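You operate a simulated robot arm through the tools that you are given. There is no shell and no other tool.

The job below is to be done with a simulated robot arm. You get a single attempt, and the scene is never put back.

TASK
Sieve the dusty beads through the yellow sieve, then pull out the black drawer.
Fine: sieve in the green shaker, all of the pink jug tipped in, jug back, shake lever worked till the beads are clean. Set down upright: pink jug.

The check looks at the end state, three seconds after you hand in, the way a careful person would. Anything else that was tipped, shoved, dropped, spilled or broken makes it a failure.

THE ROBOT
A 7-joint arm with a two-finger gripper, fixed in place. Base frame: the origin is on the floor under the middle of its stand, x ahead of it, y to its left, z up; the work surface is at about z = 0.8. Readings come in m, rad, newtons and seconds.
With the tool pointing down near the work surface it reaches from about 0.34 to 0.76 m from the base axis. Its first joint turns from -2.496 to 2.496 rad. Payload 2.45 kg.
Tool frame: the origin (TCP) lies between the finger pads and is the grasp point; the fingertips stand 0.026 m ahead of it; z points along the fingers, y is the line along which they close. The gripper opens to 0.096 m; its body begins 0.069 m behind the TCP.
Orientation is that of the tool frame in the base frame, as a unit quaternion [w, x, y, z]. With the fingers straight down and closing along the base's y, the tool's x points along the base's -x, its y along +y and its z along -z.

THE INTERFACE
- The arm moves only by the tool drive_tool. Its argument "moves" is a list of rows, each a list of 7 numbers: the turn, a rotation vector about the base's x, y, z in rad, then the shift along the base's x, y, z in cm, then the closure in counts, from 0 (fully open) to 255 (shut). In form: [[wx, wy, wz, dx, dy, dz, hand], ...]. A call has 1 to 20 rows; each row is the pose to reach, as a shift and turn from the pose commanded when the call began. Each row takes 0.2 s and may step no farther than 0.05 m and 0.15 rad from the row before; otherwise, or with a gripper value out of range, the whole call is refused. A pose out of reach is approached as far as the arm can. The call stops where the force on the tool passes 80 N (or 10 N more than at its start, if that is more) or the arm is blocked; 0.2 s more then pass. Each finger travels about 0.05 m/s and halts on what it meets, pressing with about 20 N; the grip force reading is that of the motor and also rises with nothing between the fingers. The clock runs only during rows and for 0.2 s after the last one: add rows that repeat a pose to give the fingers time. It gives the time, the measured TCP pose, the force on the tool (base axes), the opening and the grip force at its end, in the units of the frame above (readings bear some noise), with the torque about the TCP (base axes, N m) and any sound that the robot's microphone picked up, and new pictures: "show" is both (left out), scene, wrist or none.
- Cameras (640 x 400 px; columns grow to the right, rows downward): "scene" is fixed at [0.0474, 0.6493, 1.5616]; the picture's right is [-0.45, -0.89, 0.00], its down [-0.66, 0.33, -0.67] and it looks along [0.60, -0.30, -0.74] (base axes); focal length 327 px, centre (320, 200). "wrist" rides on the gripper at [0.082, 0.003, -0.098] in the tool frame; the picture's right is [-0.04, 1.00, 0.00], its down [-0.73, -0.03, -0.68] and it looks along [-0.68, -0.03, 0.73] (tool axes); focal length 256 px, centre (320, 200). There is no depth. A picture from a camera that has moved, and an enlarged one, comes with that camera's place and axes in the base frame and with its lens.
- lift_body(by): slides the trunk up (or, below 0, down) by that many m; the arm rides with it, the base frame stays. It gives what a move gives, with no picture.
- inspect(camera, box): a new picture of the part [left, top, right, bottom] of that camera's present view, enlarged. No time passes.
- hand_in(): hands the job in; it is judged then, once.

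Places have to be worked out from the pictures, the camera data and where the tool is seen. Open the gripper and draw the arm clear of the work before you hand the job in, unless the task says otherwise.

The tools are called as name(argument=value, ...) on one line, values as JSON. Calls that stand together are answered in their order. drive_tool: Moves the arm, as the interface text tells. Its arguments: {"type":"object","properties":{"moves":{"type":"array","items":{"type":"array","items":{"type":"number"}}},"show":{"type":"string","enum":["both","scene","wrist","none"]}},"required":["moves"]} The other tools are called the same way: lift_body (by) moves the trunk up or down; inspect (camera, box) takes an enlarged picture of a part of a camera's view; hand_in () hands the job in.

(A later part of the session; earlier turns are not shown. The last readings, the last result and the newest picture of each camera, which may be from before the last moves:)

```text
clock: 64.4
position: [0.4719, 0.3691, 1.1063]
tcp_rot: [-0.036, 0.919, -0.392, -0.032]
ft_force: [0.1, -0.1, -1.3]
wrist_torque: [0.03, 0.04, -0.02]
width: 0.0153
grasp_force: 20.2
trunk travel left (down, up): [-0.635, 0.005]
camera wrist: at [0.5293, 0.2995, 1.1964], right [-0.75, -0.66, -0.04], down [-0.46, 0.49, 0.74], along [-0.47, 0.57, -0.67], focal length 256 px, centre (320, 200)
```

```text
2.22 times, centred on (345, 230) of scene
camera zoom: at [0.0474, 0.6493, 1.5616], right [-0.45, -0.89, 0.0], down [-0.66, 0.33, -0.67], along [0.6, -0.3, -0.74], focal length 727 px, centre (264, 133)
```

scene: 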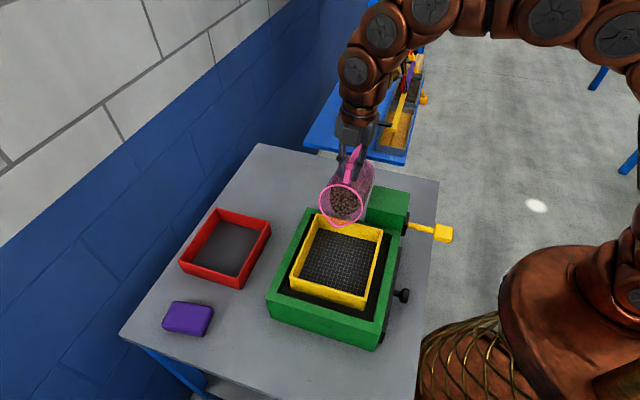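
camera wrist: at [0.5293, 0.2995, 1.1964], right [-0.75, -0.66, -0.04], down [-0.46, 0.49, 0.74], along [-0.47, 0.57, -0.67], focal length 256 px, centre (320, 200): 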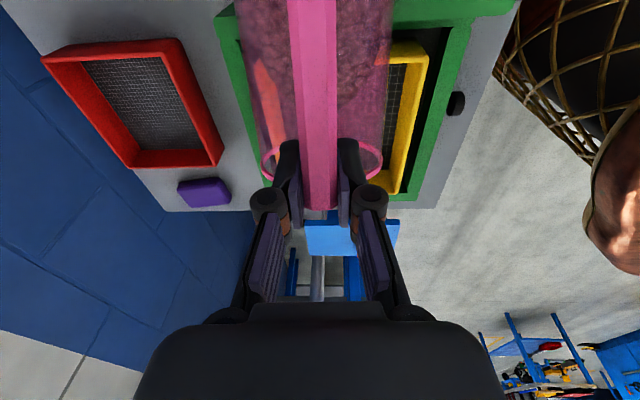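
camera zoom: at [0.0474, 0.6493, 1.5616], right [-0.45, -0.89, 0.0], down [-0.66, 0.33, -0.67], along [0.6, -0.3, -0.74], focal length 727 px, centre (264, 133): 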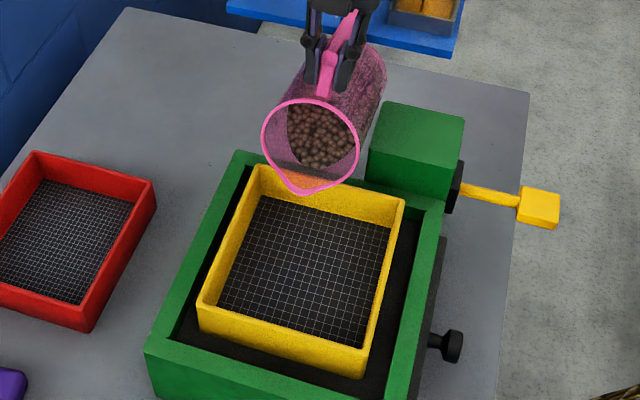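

At 74° the beads are still held back, with the spout at p≈0.60, q≈-0.006 just above the sieve. I'll continue slowly to about 91° with the spout tip held in place.

drive_tool(moves=[[-0.036, -0.0345, 0, -0.8, 0.8, -0.1, 255], [-0.0723, -0.069, 0, -1.53, 1.53, -0.2, 255], [-0.108, -0.1035, 0, -2.0, 2.0, 0, 255], [-0.1446, -0.138, 0, -2.5, 2.5, 0.2, 255], [-0.181, -0.1725, 0, -2.9, 2.9, 0.3, 255], [-0.217, -0.207, 0, -3.33, 3.33, 0.4, 255], [-0.217, -0.207, 0, -3.33, 3.33, 0.4, 255], [-0.217, -0.207, 0, -3.33, 3.33, 0.4, 255]], show="both")

inspect(camera="scene", box=[260, 140, 430, 320])

```text
clock: 66.2
position: [0.4383, 0.4027, 1.1106]
tcp_rot: [0.024, 0.916, -0.386, 0.106]
ft_force: [0.1, 0.0, -1.3]
wrist_torque: [0.07, 0.07, -0.05]
width: 0.0153
grasp_force: 19.9
trunk travel left (down, up): [-0.635, 0.005]
camera wrist: at [0.4756, 0.355, 1.2227], right [-0.74, -0.67, -0.05], down [-0.6, 0.62, 0.51], along [-0.31, 0.41, -0.86], focal length 256 px, centre (320, 200)
```

scene: 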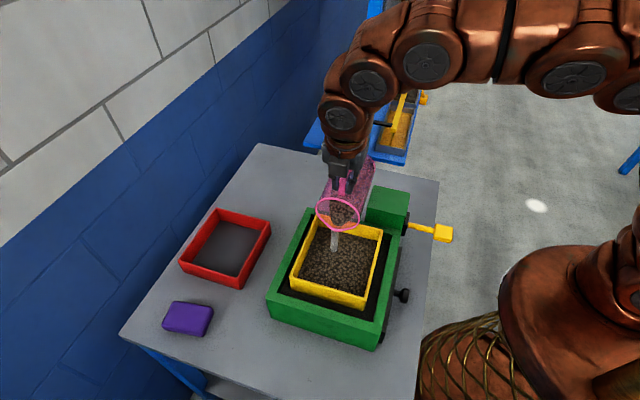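
wrist: 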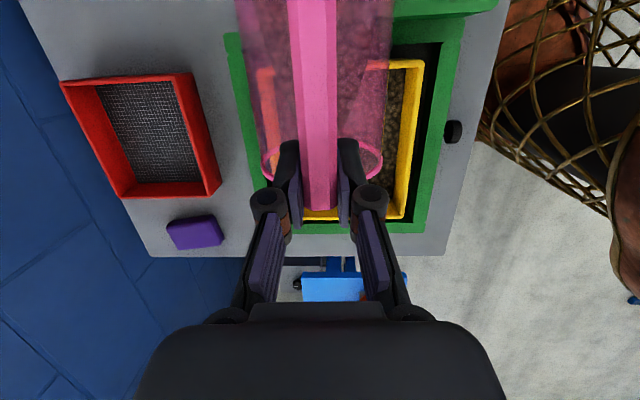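

```text
2.22 times, centred on (345, 230) of scene
camera zoom: at [0.0474, 0.6493, 1.5616], right [-0.45, -0.89, 0.0], down [-0.66, 0.33, -0.67], along [0.6, -0.3, -0.74], focal length 727 px, centre (264, 133)
```

zoom: 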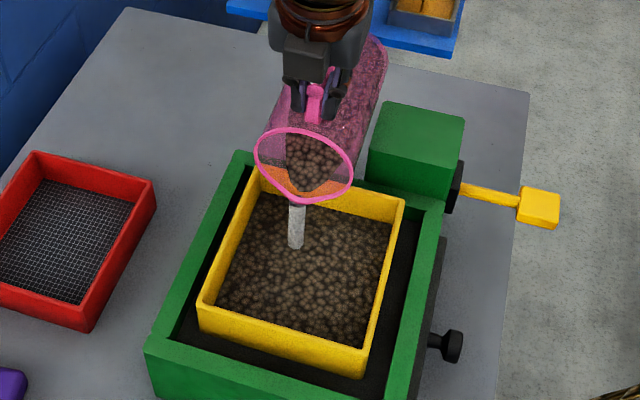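

The beads are flowing neatly from the spout into the sieve. I'll keep tipping gradually to about 131°, keeping the spout over the same spot, to empty the jug fully.

drive_tool(moves=[[-0.036, -0.035, 0, -0.5, 0.5, 0.2, 255], [-0.0713, -0.07, 0, -1.0, 1.0, 0.4, 255], [-0.107, -0.105, 0, -1.5, 1.5, 0.4, 255], [-0.1426, -0.14, 0, -2.02, 2.02, 0.4, 255], [-0.178, -0.175, 0, -2.5, 2.5, 0.3, 255], [-0.214, -0.21, 0, -3.03, 3.03, 0.25, 255], [-0.25, -0.245, 0, -3.5, 3.5, 0.1, 255], [-0.285, -0.28, 0, -3.99, 3.99, 0, 255], [-0.32, -0.315, 0, -4.4, 4.4, -0.2, 255], [-0.3565, -0.35, 0, -4.79, 4.79, -0.4, 255], [-0.3565, -0.35, 0, -4.79, 4.79, -0.4, 255], [-0.3565, -0.35, 0, -4.79, 4.79, -0.4, 255]], show="both")

inspect(camera="scene", box=[260, 140, 430, 320])

```text
clock: 68.8
position: [0.3927, 0.4511, 1.1055]
tcp_rot: [0.117, 0.865, -0.36, 0.329]
ft_force: [0.6, 0.2, -0.8]
wrist_torque: [0.06, 0.06, 0.02]
width: 0.0155
grasp_force: 19.4
trunk travel left (down, up): [-0.635, 0.005]
camera wrist: at [0.3868, 0.4482, 1.233], right [-0.72, -0.69, -0.06], down [-0.69, 0.72, 0.03], along [0.02, 0.07, -1.0], focal length 256 px, centre (320, 200)
```

scene: 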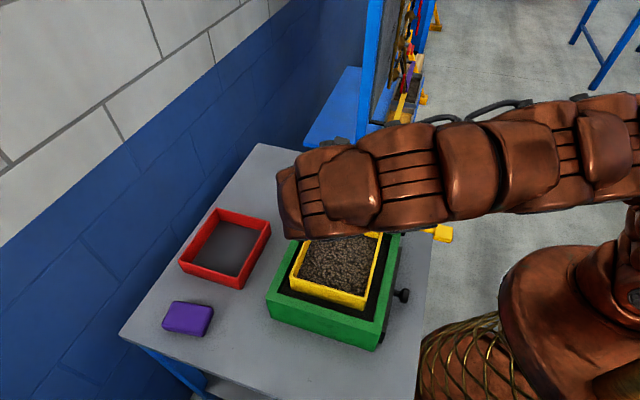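
wrist: 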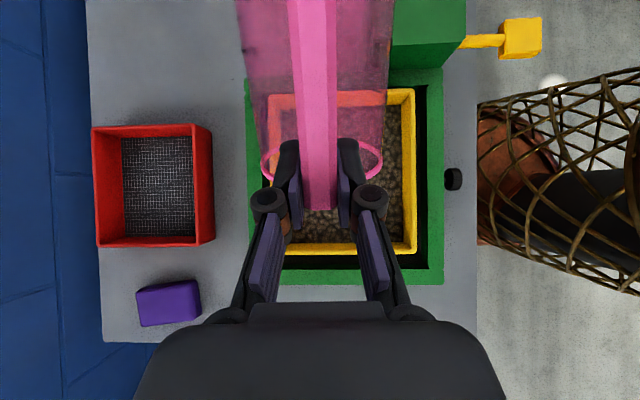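

```text
2.22 times, centred on (345, 230) of scene
camera zoom: at [0.0474, 0.6493, 1.5616], right [-0.45, -0.89, 0.0], down [-0.66, 0.33, -0.67], along [0.6, -0.3, -0.74], focal length 727 px, centre (264, 133)
```

zoom: 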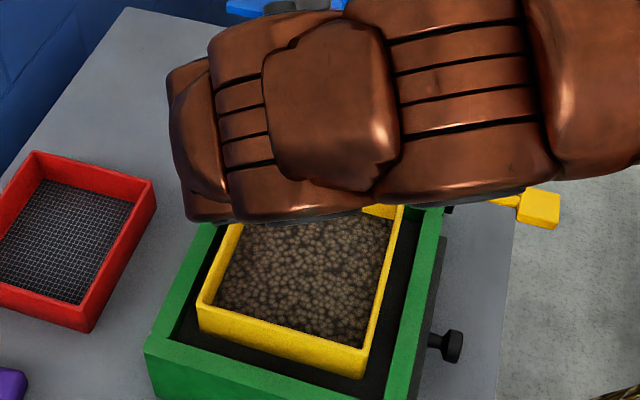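

The arm hides the spout in the scene view. I'll enlarge the wrist view to see whether beads remain in the jug.

inspect(camera="wrist", box=[220, 0, 460, 270])

```text
1.48 times, centred on (340, 135) of wrist
camera zoom: at [0.3868, 0.4482, 1.233], right [-0.72, -0.69, -0.06], down [-0.69, 0.72, 0.03], along [0.02, 0.07, -1.0], focal length 379 px, centre (290, 296)
```

zoom: 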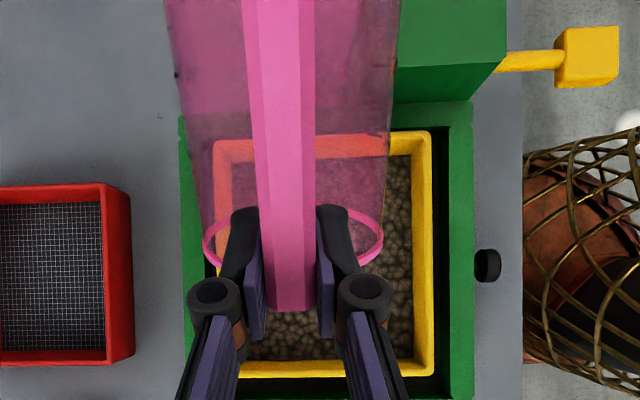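

The jug looks nearly empty. I'll tip a further 12° and hold for about 1.5 s to make sure every bead is out.

drive_tool(moves=[[-0.037, -0.037, 0, -0.5, 0.5, -0.3, 255], [-0.074, -0.075, 0, -1.0, 1.0, -0.6, 255], [-0.11, -0.112, 0, -1.45, 1.45, -0.9, 255], [-0.147, -0.149, 0, -1.9, 1.9, -1.3, 255], [-0.147, -0.149, 0, -1.9, 1.9, -1.3, 255], [-0.147, -0.149, 0, -1.9, 1.9, -1.3, 255], [-0.147, -0.149, 0, -1.9, 1.9, -1.3, 255], [-0.147, -0.149, 0, -1.9, 1.9, -1.3, 255], [-0.147, -0.149, 0, -1.9, 1.9, -1.3, 255], [-0.147, -0.149, 0, -1.9, 1.9, -1.3, 255]], show="both")

inspect(camera="wrist", box=[220, 0, 460, 270])

```text
clock: 71.0
position: [0.3721, 0.4696, 1.0944]
tcp_rot: [0.153, 0.827, -0.343, 0.418]
ft_force: [-0.5, -0.3, -2.0]
wrist_torque: [0.08, 0.08, 0.03]
width: 0.0155
grasp_force: 20.0
trunk travel left (down, up): [-0.635, 0.005]
camera wrist: at [0.347, 0.4855, 1.2172], right [-0.71, -0.7, -0.07], down [-0.68, 0.71, -0.17], along [0.17, -0.08, -0.98], focal length 256 px, centre (320, 200)
```

scene: 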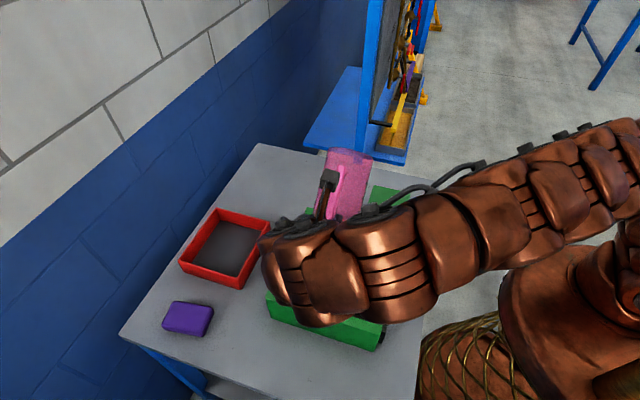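
wrist: 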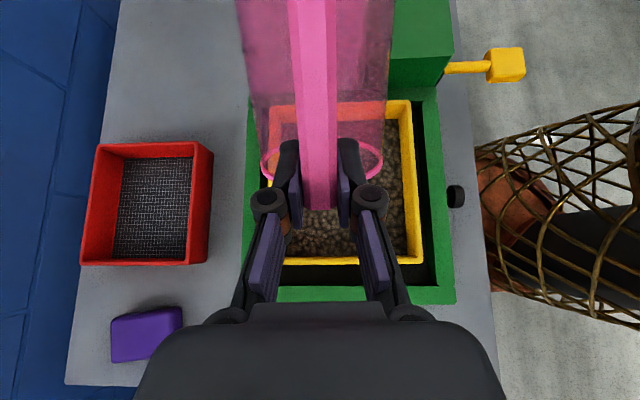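

```text
1.48 times, centred on (340, 135) of wrist
camera zoom: at [0.347, 0.4855, 1.2172], right [-0.71, -0.7, -0.07], down [-0.68, 0.71, -0.17], along [0.17, -0.08, -0.98], focal length 379 px, centre (290, 296)
```

zoom: 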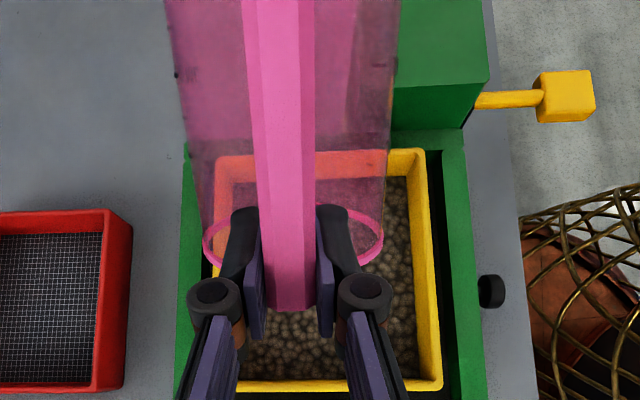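

The jug is clear and empty. I'll retrace the tipping moves in reverse to bring it upright again beside the shaker.

drive_tool(moves=[[0.074, 0.075, 0, 0.95, -0.95, 0.7, 255], [0.147, 0.149, 0, 1.9, -1.9, 1.3, 255]], show="none")

drive_tool(moves=[[0.0713, 0.07, 0, 0.8, -0.8, 0.4, 255], [0.1426, 0.14, 0, 1.76, -1.76, 0.65, 255], [0.214, 0.21, 0, 2.77, -2.77, 0.8, 255], [0.285, 0.28, 0, 3.79, -3.79, 0.8, 255], [0.3565, 0.35, 0, 4.79, -4.79, 0.4, 255]], show="none")

drive_tool(moves=[[0.0723, 0.069, 0, 0.83, -0.83, -0.2, 255], [0.1446, 0.138, 0, 1.8, -1.8, -0.4, 255], [0.217, 0.207, 0, 3.33, -3.33, -0.4, 255]], show="none")

drive_tool(moves=[[0.074, 0.067, 0, 0.88, -0.88, 0.4, 255], [0.148, 0.134, 0, 1.71, -1.71, 0.9, 255], [0.222, 0.202, 0, 2.43, -2.43, 1.4, 255], [0.296, 0.269, 0, 3.1, -3.1, 2, 255], [0.37, 0.336, 0, 4.25, -4.25, 2.9, 255]], show="none")

drive_tool(moves=[[0.08, 0.08, 0, 0.5, -0.5, 1, 255], [0.16, 0.16, 0, 1.0, -1.0, 2, 255], [0.24, 0.24, 0, 1.4, -1.4, 3, 255], [0.32, 0.32, 0, 1.7, -1.7, 3.8, 255], [0.4, 0.4, 0, 1.8, -1.8, 4.5, 255], [0.4, 0.4, 0, 1.8, -1.8, 4.5, 255]], show="both")

```text
clock: 71.6
position: [0.392, 0.4525, 1.1034]
tcp_rot: [0.116, 0.865, -0.361, 0.329]
ft_force: [0.0, 0.4, -1.9]
wrist_torque: [0.07, 0.06, -0.01]
width: 0.0152
grasp_force: 20.0
trunk travel left (down, up): [-0.635, 0.005]
```

```text
clock: 72.8
position: [0.44, 0.4038, 1.1099]
tcp_rot: [0.022, 0.915, -0.388, 0.105]
ft_force: [-0.3, -0.2, -1.1]
wrist_torque: [0.02, 0.06, -0.01]
width: 0.016
grasp_force: 19.4
trunk travel left (down, up): [-0.635, 0.005]
```

```text
clock: 73.6
position: [0.4726, 0.3674, 1.1054]
tcp_rot: [-0.037, 0.919, -0.392, -0.033]
ft_force: [-0.4, 0.1, -1.0]
wrist_torque: [0.01, 0.04, 0.01]
width: 0.0156
grasp_force: 19.5
trunk travel left (down, up): [-0.635, 0.005]
```

```text
clock: 74.8
position: [0.5153, 0.3268, 1.1356]
tcp_rot: [-0.139, 0.878, -0.379, -0.256]
ft_force: [0.5, 0.9, -0.9]
wrist_torque: [-0.03, -0.01, 0.02]
width: 0.0155
grasp_force: 20.2
trunk travel left (down, up): [-0.635, 0.005]
```

```text
clock: 76.2
position: [0.5339, 0.3074, 1.179]
tcp_rot: [-0.231, 0.765, -0.342, -0.494]
ft_force: [-0.1, 1.0, -0.3]
wrist_torque: [-0.04, -0.04, -0.01]
width: 0.0155
grasp_force: 19.8
trunk travel left (down, up): [-0.635, 0.005]
camera wrist: at [0.6139, 0.2142, 1.1437], right [-0.76, -0.65, 0.02], down [0.22, -0.23, 0.95], along [-0.61, 0.73, 0.32], focal length 256 px, centre (320, 200)
```

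scene: 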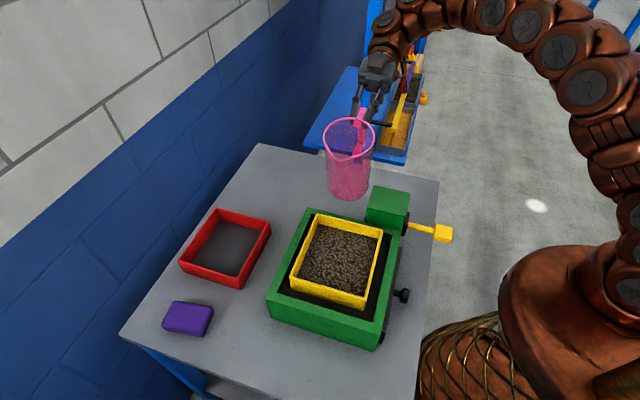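
wrist: 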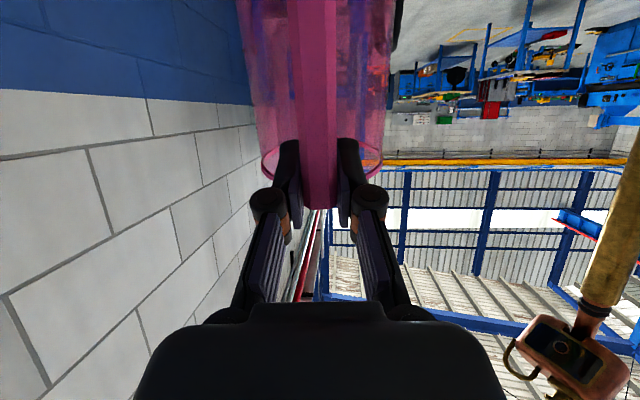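

The jug is empty and upright again. I worked out the rotation back to the lifting pose as a pure yaw of -1.231 rad, and I'll carry it back above its original place.

drive_tool(moves=[[0, 0, -0.1026, -0.58, -1.88, 0, 255], [0, 0, -0.205, -1.17, -3.76, 0, 255], [0, 0, -0.308, -1.75, -5.64, 0, 255], [0, 0, -0.41, -2.33, -7.5, 0, 255], [0, 0, -0.513, -2.9, -9.4, 0, 255], [0, 0, -0.616, -3.5, -11.3, 0, 255], [0, 0, -0.718, -4.1, -13.2, 0.1, 255], [0, 0, -0.821, -4.67, -15, 0.2, 255], [0, 0, -0.923, -5.25, -16.9, 0.3, 255], [0, 0, -1.026, -5.83, -18.8, 0.3, 255], [0, 0, -1.128, -6.4, -20.7, 0.3, 255], [0, 0, -1.231, -7.0, -22.55, 0.3, 255], [0, 0, -1.231, -7.0, -22.55, 0.3, 255]], show="both")

```text
clock: 79.0
position: [0.4649, 0.0833, 1.1812]
tcp_rot: [0.475, -0.427, 0.721, 0.269]
ft_force: [-0.3, 0.0, -1.3]
wrist_torque: [-0.04, 0.0, 0.01]
width: 0.0154
grasp_force: 19.9
trunk travel left (down, up): [-0.635, 0.005]
camera wrist: at [0.4033, -0.0213, 1.1469], right [-0.86, 0.5, 0.02], down [-0.15, -0.29, 0.95], along [0.48, 0.81, 0.32], focal length 256 px, centre (320, 200)
```

scene: 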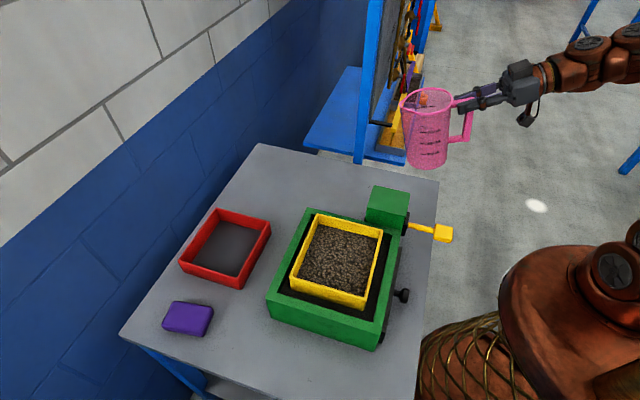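
wrist: 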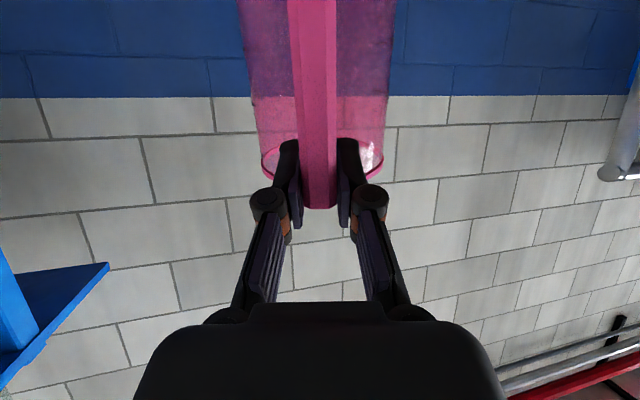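

The pose matches the one before the pour. I'll descend with the slight tilt to z≈0.99, then make the jug upright again about 2 cm above the table.

drive_tool(moves=[[0, 0, 0, 0, 0, -2.5, 255], [0, 0, 0, 0, 0, -5, 255], [0, 0, 0, 0, 0, -7.5, 255], [0, 0, 0, 0, 0, -10, 255], [0, 0, 0, 0, 0, -12.5, 255], [0, 0, 0, 0, 0, -15, 255], [0, 0, 0, 0.1, 0, -17.5, 255], [0, 0, 0, 0.1, 0, -19, 255], [0, 0, 0, 0.1, 0, -19, 255]], show="none")

drive_tool(moves=[[0.065, -0.035, 0, 0, 0, -0.7, 255], [0.13, -0.07, 0, 0, 0, -1.4, 255], [0.193, -0.105, 0, 0, 0, -2, 255], [0.193, -0.105, 0, 0, 0, -2, 255]], show="both")

inspect(camera="scene", box=[370, 140, 490, 240])

```text
clock: 81.0
position: [0.4854, 0.0693, 0.9847]
tcp_rot: [0.474, -0.428, 0.721, 0.271]
ft_force: [0.4, -0.4, -0.3]
wrist_torque: [0.01, 0.02, 0.02]
width: 0.0154
grasp_force: 20.5
out of reach, approached as far as the arm can: row 3, 4, 5, 6, 7, 8, 9
trunk travel left (down, up): [-0.635, 0.005]
```

```text
clock: 82.0
position: [0.4836, 0.0705, 0.9686]
tcp_rot: [0.55, -0.394, 0.666, 0.315]
ft_force: [-0.4, -0.1, -1.1]
wrist_torque: [-0.07, 0.04, -0.03]
width: 0.0155
grasp_force: 20.5
trunk travel left (down, up): [-0.635, 0.005]
camera wrist: at [0.4272, -0.0252, 0.9078], right [-0.87, 0.5, 0.03], down [-0.24, -0.46, 0.85], along [0.44, 0.73, 0.52], focal length 256 px, centre (320, 200)
```

scene: 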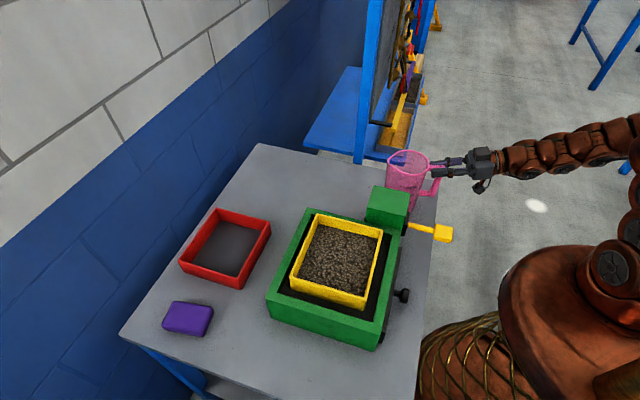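
wrist: 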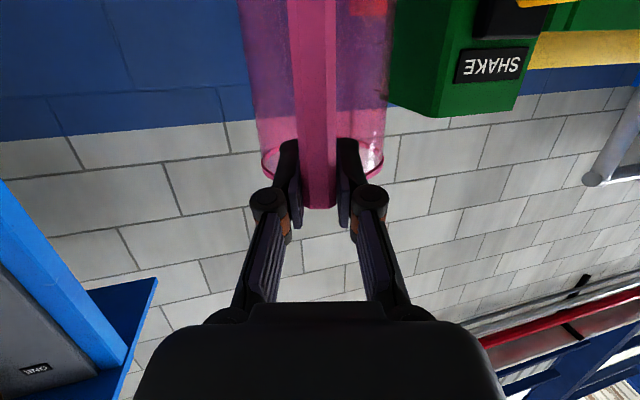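

```text
4.00 times, centred on (430, 190) of scene
camera zoom: at [0.0474, 0.6493, 1.5616], right [-0.45, -0.89, 0.0], down [-0.66, 0.33, -0.67], along [0.6, -0.3, -0.74], focal length 1309 px, centre (-120, 240)
```

zoom: 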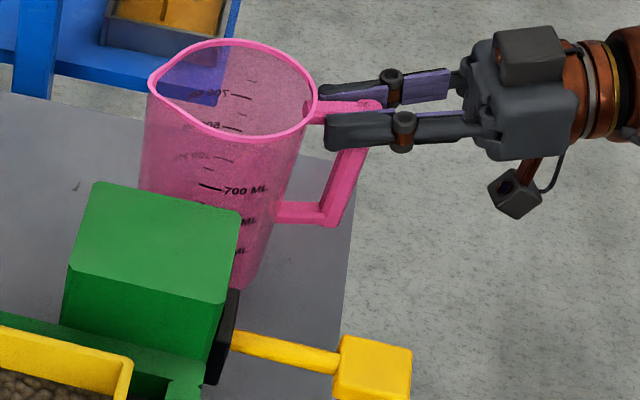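

The arm drifted about 2 cm sideways on the way down because of its reach limit, but the jug is upright. I'll shift back to the original spot (TCP 0.466, 0.084) just above the table and lower gently.

drive_tool(moves=[[0, 0, 0, -0.6, 0.45, -0.3, 255], [0, 0, 0, -1.2, 0.9, -0.6, 255], [0, 0, 0, -1.75, 1.3, -0.9, 255], [0, 0, 0, -1.75, 1.3, -0.9, 255]], show="both")

```text
clock: 83.0
position: [0.4648, 0.0859, 0.9577]
tcp_rot: [0.55, -0.393, 0.666, 0.314]
ft_force: [-0.2, 0.7, -0.6]
wrist_torque: [-0.06, -0.02, 0.06]
width: 0.0153
grasp_force: 19.8
trunk travel left (down, up): [-0.635, 0.005]
camera wrist: at [0.4095, -0.0114, 0.8977], right [-0.87, 0.5, 0.03], down [-0.24, -0.46, 0.85], along [0.44, 0.73, 0.52], focal length 256 px, centre (320, 200)
```

scene: 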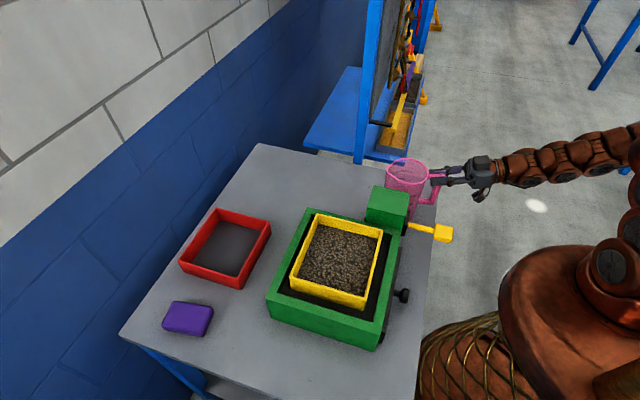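
wrist: 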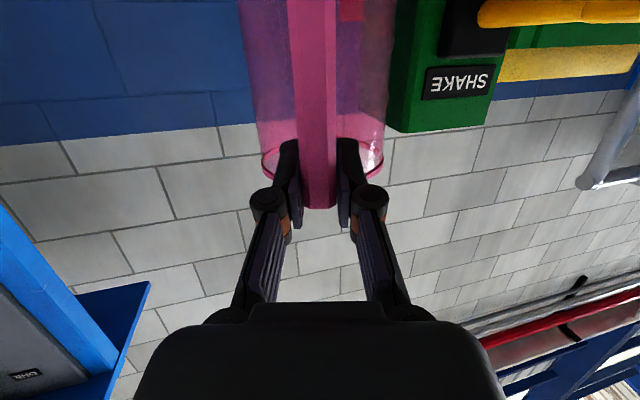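

Over the original spot. I'll lower the last centimetre in small steps, watching the force.

drive_tool(moves=[[0, 0, 0, 0.1, -0.1, -0.4, 255], [0, 0, 0, 0.1, -0.1, -0.8, 255], [0, 0, 0, 0.1, -0.1, -1.0, 255], [0, 0, 0, 0.1, -0.1, -1.0, 255]], show="none")

drive_tool(moves=[[0, 0, 0, 0, 0, -0.2, 255], [0, 0, 0, 0, 0, -0.2, 255]], show="none")

```text
clock: 84.0
position: [0.4666, 0.0844, 0.9501]
tcp_rot: [0.55, -0.394, 0.666, 0.315]
ft_force: [-0.5, -0.2, -1.0]
wrist_torque: [-0.04, 0.01, -0.01]
width: 0.0156
grasp_force: 20.6
trunk travel left (down, up): [-0.635, 0.005]
```

```text
clock: 84.6
position: [0.4673, 0.0836, 0.9492]
tcp_rot: [0.55, -0.394, 0.666, 0.316]
ft_force: [0.6, 0.2, -0.4]
wrist_torque: [-0.08, 0.02, 0.0]
width: 0.0157
grasp_force: 20.3
trunk travel left (down, up): [-0.635, 0.005]
```

drive_tool(moves=[[0, 0, 0, 0, 0, -0.2, 255], [0, 0, 0, 0, 0, -0.2, 255]], show="none")

drive_tool(moves=[[0, 0, 0, 0, 0, -0.2, 255], [0, 0, 0, 0, 0, -0.2, 255]], show="none")

```text
clock: 85.2
position: [0.4677, 0.0826, 0.9463]
tcp_rot: [0.549, -0.394, 0.666, 0.315]
ft_force: [0.3, -1.2, -2.1]
wrist_torque: [-0.04, 0.05, -0.02]
width: 0.0154
grasp_force: 20.1
trunk travel left (down, up): [-0.635, 0.005]
```

```text
clock: 85.8
position: [0.4687, 0.0821, 0.9448]
tcp_rot: [0.55, -0.394, 0.666, 0.315]
ft_force: [0.3, -0.3, 0.4]
wrist_torque: [-0.05, 0.04, 0.02]
width: 0.0157
grasp_force: 20.0
trunk travel left (down, up): [-0.635, 0.005]
```

I'm close to the original grasp height, with the force near zero. Two more small steps will confirm contact.

drive_tool(moves=[[0, 0, 0, 0, 0, -0.2, 255], [0, 0, 0, 0, 0, -0.2, 255]], show="none")

drive_tool(moves=[[0, 0, 0, 0, 0, -0.15, 255], [0, 0, 0, 0, 0, -0.15, 255]], show="both")

inspect(camera="scene", box=[370, 140, 490, 240])

```text
clock: 86.4
position: [0.4669, 0.0834, 0.9436]
tcp_rot: [0.55, -0.394, 0.665, 0.316]
ft_force: [3.4, -3.1, 13.6]
wrist_torque: [0.54, -0.3, -0.11]
width: 0.0154
grasp_force: 20.3
trunk travel left (down, up): [-0.635, 0.005]
```

```text
clock: 87.0
position: [0.4669, 0.0836, 0.9409]
tcp_rot: [0.55, -0.394, 0.665, 0.316]
ft_force: [1.2, -4.4, 17.0]
wrist_torque: [0.45, -0.22, -0.09]
width: 0.0156
grasp_force: 19.9
trunk travel left (down, up): [-0.635, 0.005]
camera wrist: at [0.4105, -0.013, 0.8805], right [-0.87, 0.5, 0.03], down [-0.24, -0.46, 0.85], along [0.44, 0.73, 0.52], focal length 256 px, centre (320, 200)
```

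scene: 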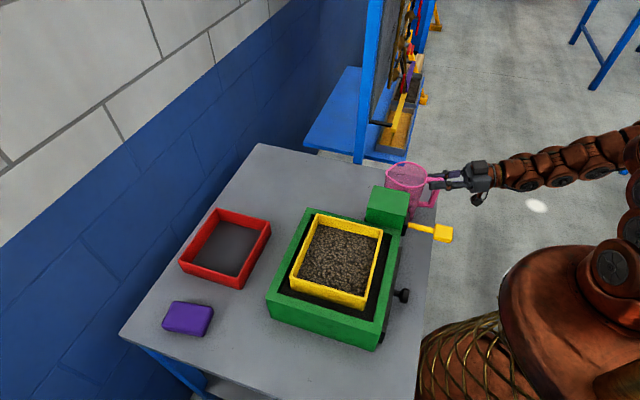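
wrist: 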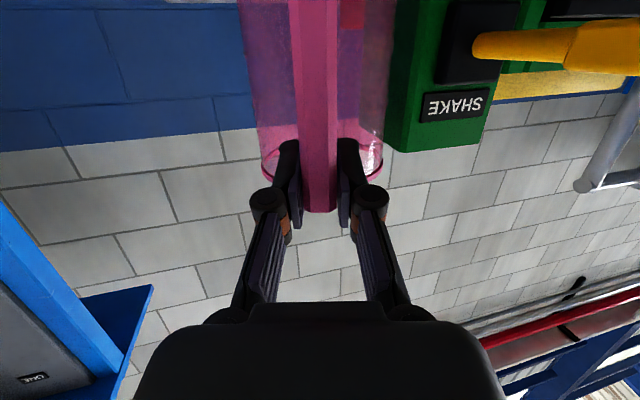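

```text
4.00 times, centred on (430, 190) of scene
camera zoom: at [0.0474, 0.6493, 1.5616], right [-0.45, -0.89, 0.0], down [-0.66, 0.33, -0.67], along [0.6, -0.3, -0.74], focal length 1309 px, centre (-120, 240)
```

zoom: 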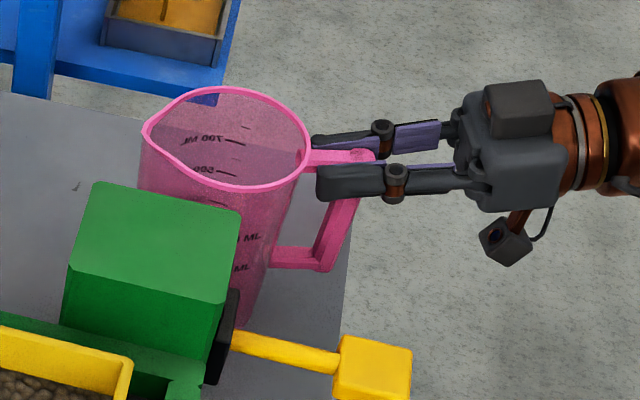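

The jug is on the table, pressing with about 17 N. I'll relieve that by 3.5 mm and open the fingers.

drive_tool(moves=[[0, 0, 0, 0, 0, 0.2, 255], [0, 0, 0, 0, 0, 0.35, 255], [0, 0, 0, 0, 0, 0.35, 200], [0, 0, 0, 0, 0, 0.35, 120], [0, 0, 0, 0, 0, 0.35, 0], [0, 0, 0, 0, 0, 0.35, 0], [0, 0, 0, 0, 0, 0.35, 0], [0, 0, 0, 0, 0, 0.35, 0]], show="both")

inspect(camera="scene", box=[370, 140, 490, 240])

```text
clock: 88.8
position: [0.4672, 0.0818, 0.9461]
tcp_rot: [0.549, -0.394, 0.666, 0.315]
ft_force: [-1.3, -0.3, -0.3]
wrist_torque: [-0.01, -0.01, -0.02]
width: 0.0959
grasp_force: 0.1
trunk travel left (down, up): [-0.635, 0.005]
camera wrist: at [0.411, -0.0138, 0.8837], right [-0.87, 0.5, 0.03], down [-0.24, -0.46, 0.85], along [0.44, 0.73, 0.52], focal length 256 px, centre (320, 200)
```

scene: 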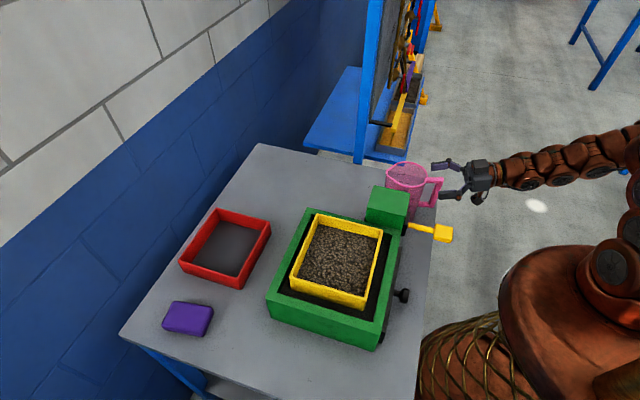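
wrist: 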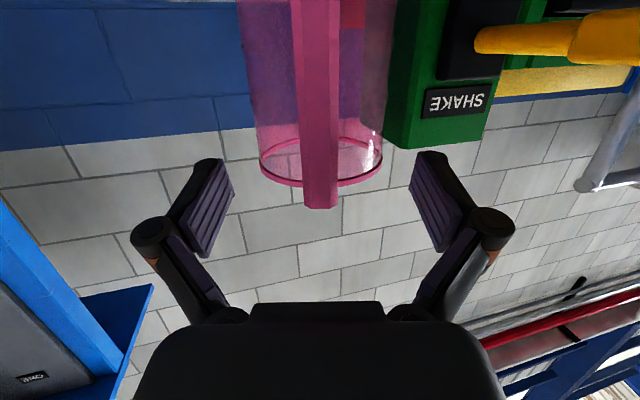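

```text
4.00 times, centred on (430, 190) of scene
camera zoom: at [0.0474, 0.6493, 1.5616], right [-0.45, -0.89, 0.0], down [-0.66, 0.33, -0.67], along [0.6, -0.3, -0.74], focal length 1309 px, centre (-120, 240)
```

zoom: 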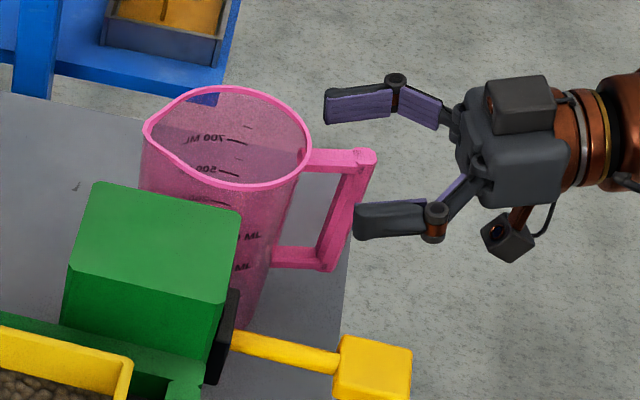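

The jug stands upright exactly where it was. I'll back the hand straight out along the handle and then rise.

drive_tool(moves=[[0, 0, 0, -1.4, -2.6, 0, 0], [0, 0, 0, -2.9, -5.3, 0, 0], [0, 0, 0, -4.8, -8.8, 0, 0], [0, 0, 0, -6.2, -11.4, 0, 0], [-0.12, 0.066, 0, -6.2, -11.4, 3, 0], [-0.25, 0.13, 0, -6.2, -11.4, 7, 0], [-0.37, 0.2, 0, -6.2, -11.4, 11, 0], [-0.49, 0.27, 0, -5, -10, 15, 0], [-0.62, 0.34, 0, -4, -8, 18, 0], [-0.74, 0.4, 0, -3, -6, 21, 0], [-0.74, 0.4, 0, -3, -6, 24, 0], [-0.74, 0.4, 0, -3, -6, 24, 0]], show="both")

```text
clock: 91.4
position: [0.4367, 0.0243, 1.1863]
tcp_rot: [0.231, -0.496, 0.828, 0.125]
ft_force: [-0.2, 0.9, -0.3]
wrist_torque: [0.02, -0.01, -0.01]
width: 0.0958
grasp_force: 0.1
trunk travel left (down, up): [-0.635, 0.005]
camera wrist: at [0.3775, -0.0789, 1.2289], right [-0.86, 0.51, 0.0], down [0.14, 0.25, 0.96], along [0.49, 0.82, -0.29], focal length 256 px, centre (320, 200)
```

scene: 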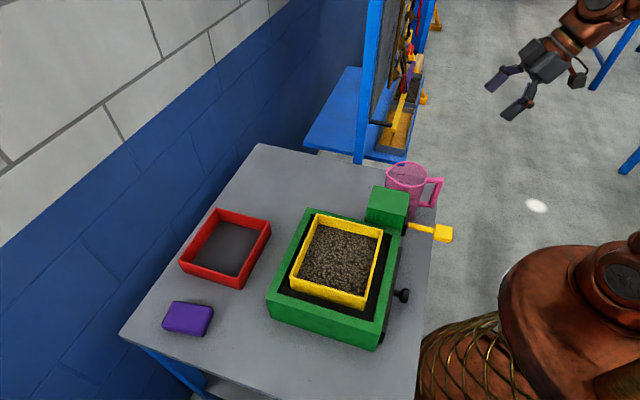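
wrist: 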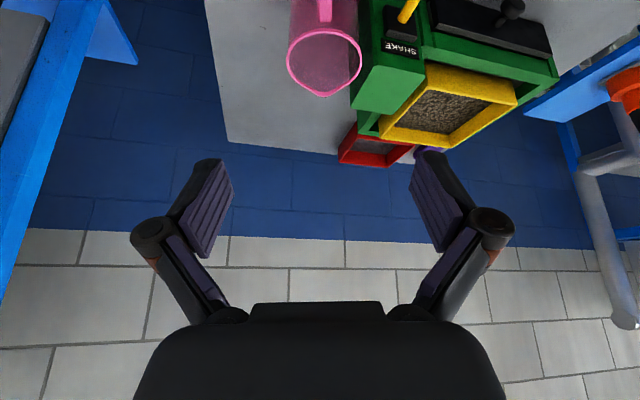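

Now to the lever: its yellow knob is near (0.350, 0.141, 0.89). I'll move above it, yaw to 45° so the fingers close across the lever, and point the tool down.

drive_tool(moves=[[0, 0, -0.06, -1.8, 2.4, 0.5, 0], [0, 0, -0.12, -3.6, 4.8, 1, 0], [0, 0, -0.18, -5.4, 7.2, 1.5, 0], [0, 0, -0.24, -7.2, 9.6, 2, 0], [0, 0, -0.286, -8.7, 11.6, 2, 0], [0, 0, -0.286, -8.7, 11.6, 2, 0]], show="none")

drive_tool(moves=[[-0.1, 0.1, 0, 0, 0, 0, 0], [-0.2, 0.2, 0, 0, 0, 0, 0], [-0.3, 0.3, 0, 0, 0, 0, 0], [-0.37, 0.37, 0, 0, 0, 0, 0], [-0.37, 0.37, 0, 0, 0, 0, 0]], show="none")

lift_body(by=-0.12)

drive_tool(moves=[[0, 0, 0, 0, 0, 0, 0]], show="both")

```text
clock: 92.8
position: [0.349, 0.1383, 1.2053]
tcp_rot: [0.247, -0.372, 0.89, 0.091]
ft_force: [0.7, 0.4, 0.0]
wrist_torque: [-0.02, 0.01, 0.0]
width: 0.096
grasp_force: 0.1
trunk travel left (down, up): [-0.635, 0.005]
```

```text
clock: 94.0
position: [0.3496, 0.1397, 1.205]
tcp_rot: [0.007, -0.388, 0.922, -0.008]
ft_force: [0.2, 0.0, -0.6]
wrist_torque: [-0.03, 0.01, 0.0]
width: 0.0961
grasp_force: 0.1
trunk travel left (down, up): [-0.635, 0.005]
```

```text
clock: 95.5
position: [0.3495, 0.1392, 1.0845]
tcp_rot: [0.009, -0.389, 0.921, -0.007]
ft_force: [-0.4, 0.1, 0.6]
wrist_torque: [0.02, 0.0, 0.03]
width: 0.0961
grasp_force: 0.1
trunk travel left (down, up): [-0.515, 0.125]
```

```text
clock: 95.9
position: [0.3493, 0.1392, 1.0851]
tcp_rot: [0.008, -0.388, 0.922, -0.008]
ft_force: [0.1, -0.3, 0.4]
wrist_torque: [0.01, 0.0, 0.03]
width: 0.0962
grasp_force: 0.1
trunk travel left (down, up): [-0.515, 0.125]
camera wrist: at [0.2894, 0.0841, 1.1816], right [-0.69, 0.73, -0.02], down [0.52, 0.51, 0.69], along [0.51, 0.46, -0.73], focal length 256 px, centre (320, 200)
```

scene: 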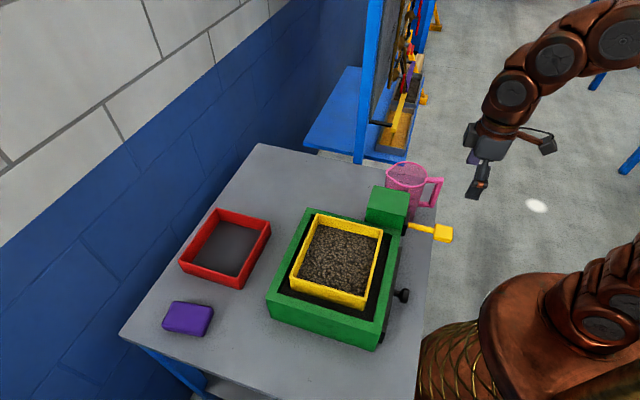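
wrist: 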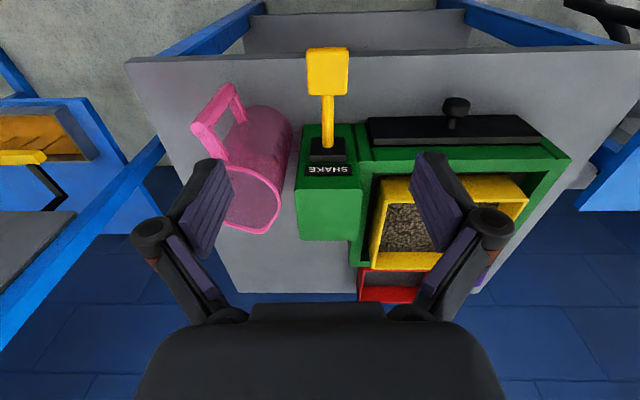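

The lever is right in line with the tool. I'll zoom in on it to fix its position and shape.

inspect(camera="wrist", box=[280, 30, 380, 190])

inspect(camera="scene", box=[385, 195, 475, 265])

inspect(camera="scene", box=[270, 195, 410, 325])

```text
2.50 times, centred on (330, 110) of wrist
camera zoom: at [0.2894, 0.0841, 1.1816], right [-0.69, 0.73, -0.02], down [0.52, 0.51, 0.69], along [0.51, 0.46, -0.73], focal length 640 px, centre (295, 425)
```

zoom: 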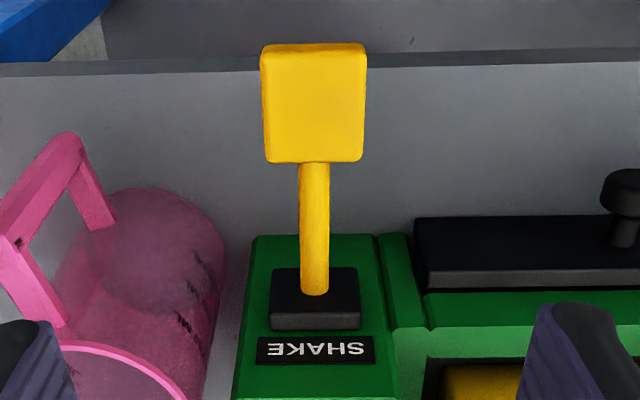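

```text
5.71 times, centred on (430, 230) of scene
camera zoom: at [0.0474, 0.6493, 1.5616], right [-0.45, -0.89, 0.0], down [-0.66, 0.33, -0.67], along [0.6, -0.3, -0.74], focal length 1870 px, centre (-309, 29)
```

zoom: 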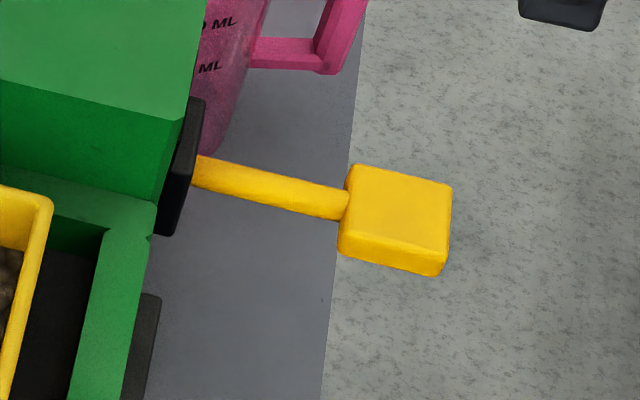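

```text
3.08 times, centred on (340, 260) of scene
camera zoom: at [0.0474, 0.6493, 1.5616], right [-0.45, -0.89, 0.0], down [-0.66, 0.33, -0.67], along [0.6, -0.3, -0.74], focal length 1007 px, centre (258, 15)
```

zoom: 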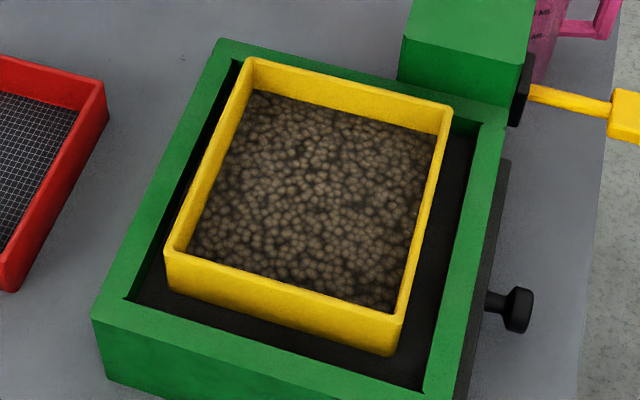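

The knob spans p 0.331–0.374, q -0.167 to -0.124, with its top at z≈0.89. I'll lower the open gripper over it and then close gently.

drive_tool(moves=[[0, 0, 0, 0.25, 0.68, -3, 0], [0, 0, 0, 0.25, 0.68, -7, 0], [0, 0, 0, 0.25, 0.68, -11, 0], [0, 0, 0, 0.25, 0.68, -15, 0], [0, 0, 0, 0.25, 0.68, -18, 0], [0, 0, 0, 0.25, 0.68, -20.3, 0], [0, 0, 0, 0.25, 0.68, -20.3, 0]], show="both")

```text
clock: 97.5
position: [0.3524, 0.1454, 0.881]
tcp_rot: [0.007, -0.388, 0.922, -0.007]
ft_force: [-0.6, 1.1, 0.2]
wrist_torque: [-0.03, 0.0, 0.0]
width: 0.0962
grasp_force: 0.0
trunk travel left (down, up): [-0.515, 0.125]
camera wrist: at [0.293, 0.0901, 0.9778], right [-0.69, 0.73, -0.02], down [0.52, 0.51, 0.69], along [0.51, 0.46, -0.73], focal length 256 px, centre (320, 200)
```

scene: 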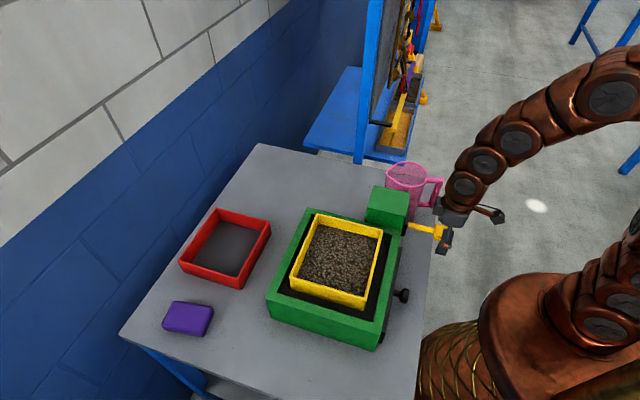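
wrist: 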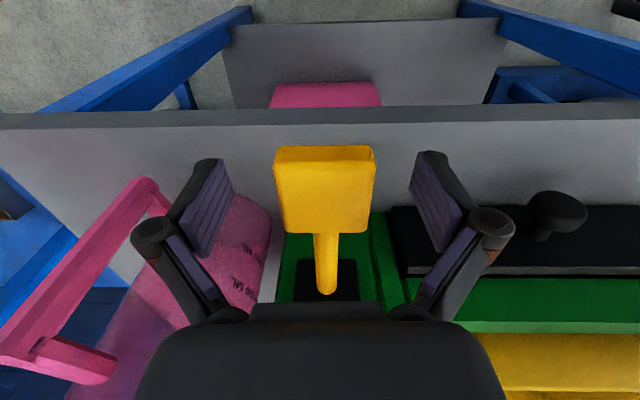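

The knob is centred between the fingers. I'll close on it.

drive_tool(moves=[[0, 0, 0, 0, 0, 0, 150], [0, 0, 0, 0, 0, 0, 255], [0, 0, 0, 0, 0, 0, 255], [0, 0, 0, 0, 0, 0, 255], [0, 0, 0, 0, 0, 0, 255]], show="both")

```text
clock: 98.7
position: [0.3515, 0.1457, 0.8814]
tcp_rot: [0.008, -0.387, 0.922, -0.006]
ft_force: [-23.1, 25.3, 5.1]
wrist_torque: [0.42, 0.07, -0.73]
width: 0.0425
grasp_force: 45.0
trunk travel left (down, up): [-0.515, 0.125]
camera wrist: at [0.2914, 0.0917, 0.978], right [-0.69, 0.73, -0.02], down [0.52, 0.51, 0.68], along [0.51, 0.46, -0.73], focal length 256 px, centre (320, 200)
```

scene: 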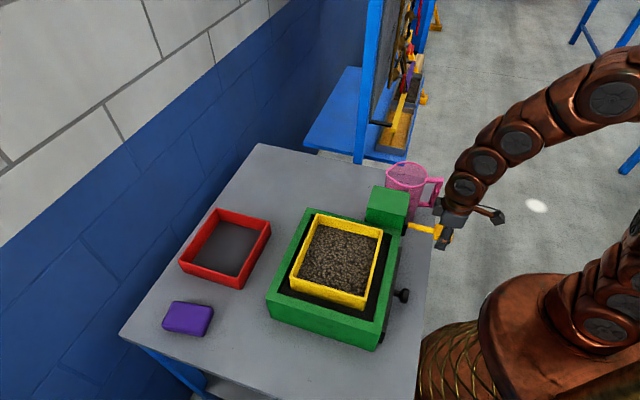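
wrist: 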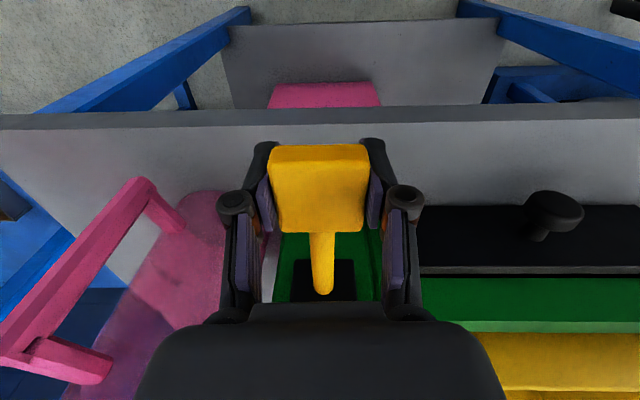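

Closing shows about 34 N sideways because the hand is about 2 mm off-centre. It also means the lever doesn't give sideways. I'll shift 2 mm towards +q to relieve it.

drive_tool(moves=[[0, 0, 0, -0.07, 0.07, 0, 255], [0, 0, 0, -0.15, 0.15, 0, 255], [0, 0, 0, -0.15, 0.15, 0, 255]], show="none")

```text
clock: 99.5
position: [0.351, 0.1463, 0.8811]
tcp_rot: [0.007, -0.389, 0.921, -0.009]
ft_force: [-9.2, 5.2, -3.3]
wrist_torque: [-0.42, 0.33, -1.38]
width: 0.0425
grasp_force: 45.0
trunk travel left (down, up): [-0.515, 0.125]
```

Sideways force is down to 10 N, with a small yaw torque remaining. I'll relieve the yaw slightly and then test the vertical direction with a 6 mm downward move.

drive_tool(moves=[[0, 0, -0.012, -0.05, 0.05, 0, 255], [0, 0, -0.012, -0.05, 0.05, 0, 255]], show="none")

drive_tool(moves=[[0, 0, 0, 0, 0, -0.3, 255], [0, 0, 0, 0, 0, -0.6, 255], [0, 0, 0, 0, 0, -0.6, 255]], show="both")

```text
clock: 100.1
position: [0.3519, 0.1468, 0.88]
tcp_rot: [0.008, -0.384, 0.923, -0.009]
ft_force: [5.6, -14.8, -3.6]
wrist_torque: [-0.6, 0.24, 0.26]
width: 0.043
grasp_force: 44.7
trunk travel left (down, up): [-0.515, 0.125]
```

```text
clock: 100.9
position: [0.352, 0.1472, 0.876]
tcp_rot: [0.009, -0.383, 0.924, -0.006]
ft_force: [17.2, -13.4, 15.5]
wrist_torque: [0.92, -0.76, -0.4]
width: 0.0424
grasp_force: 44.7
trunk travel left (down, up): [-0.515, 0.125]
camera wrist: at [0.2908, 0.0928, 0.973], right [-0.68, 0.73, -0.02], down [0.52, 0.5, 0.69], along [0.52, 0.46, -0.73], focal length 256 px, centre (320, 200)
```

scene: 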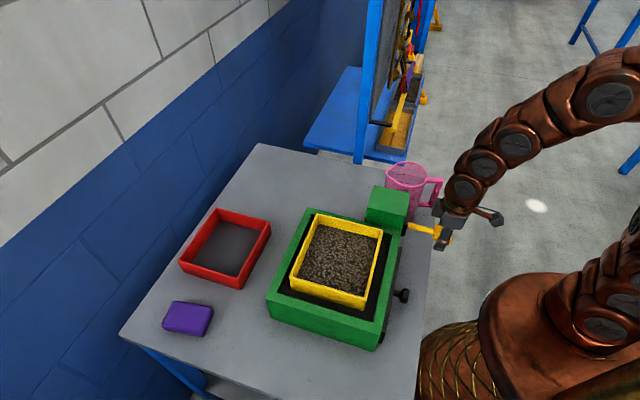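
wrist: 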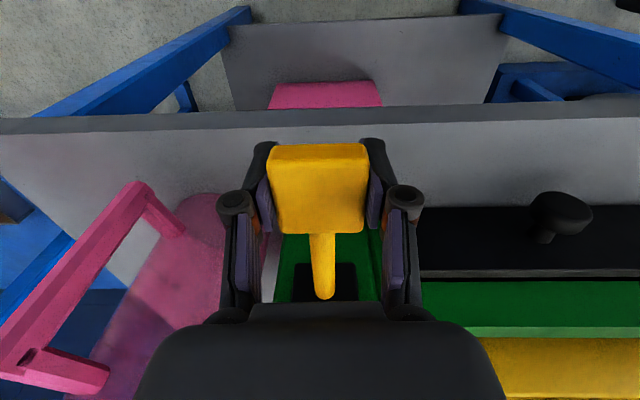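

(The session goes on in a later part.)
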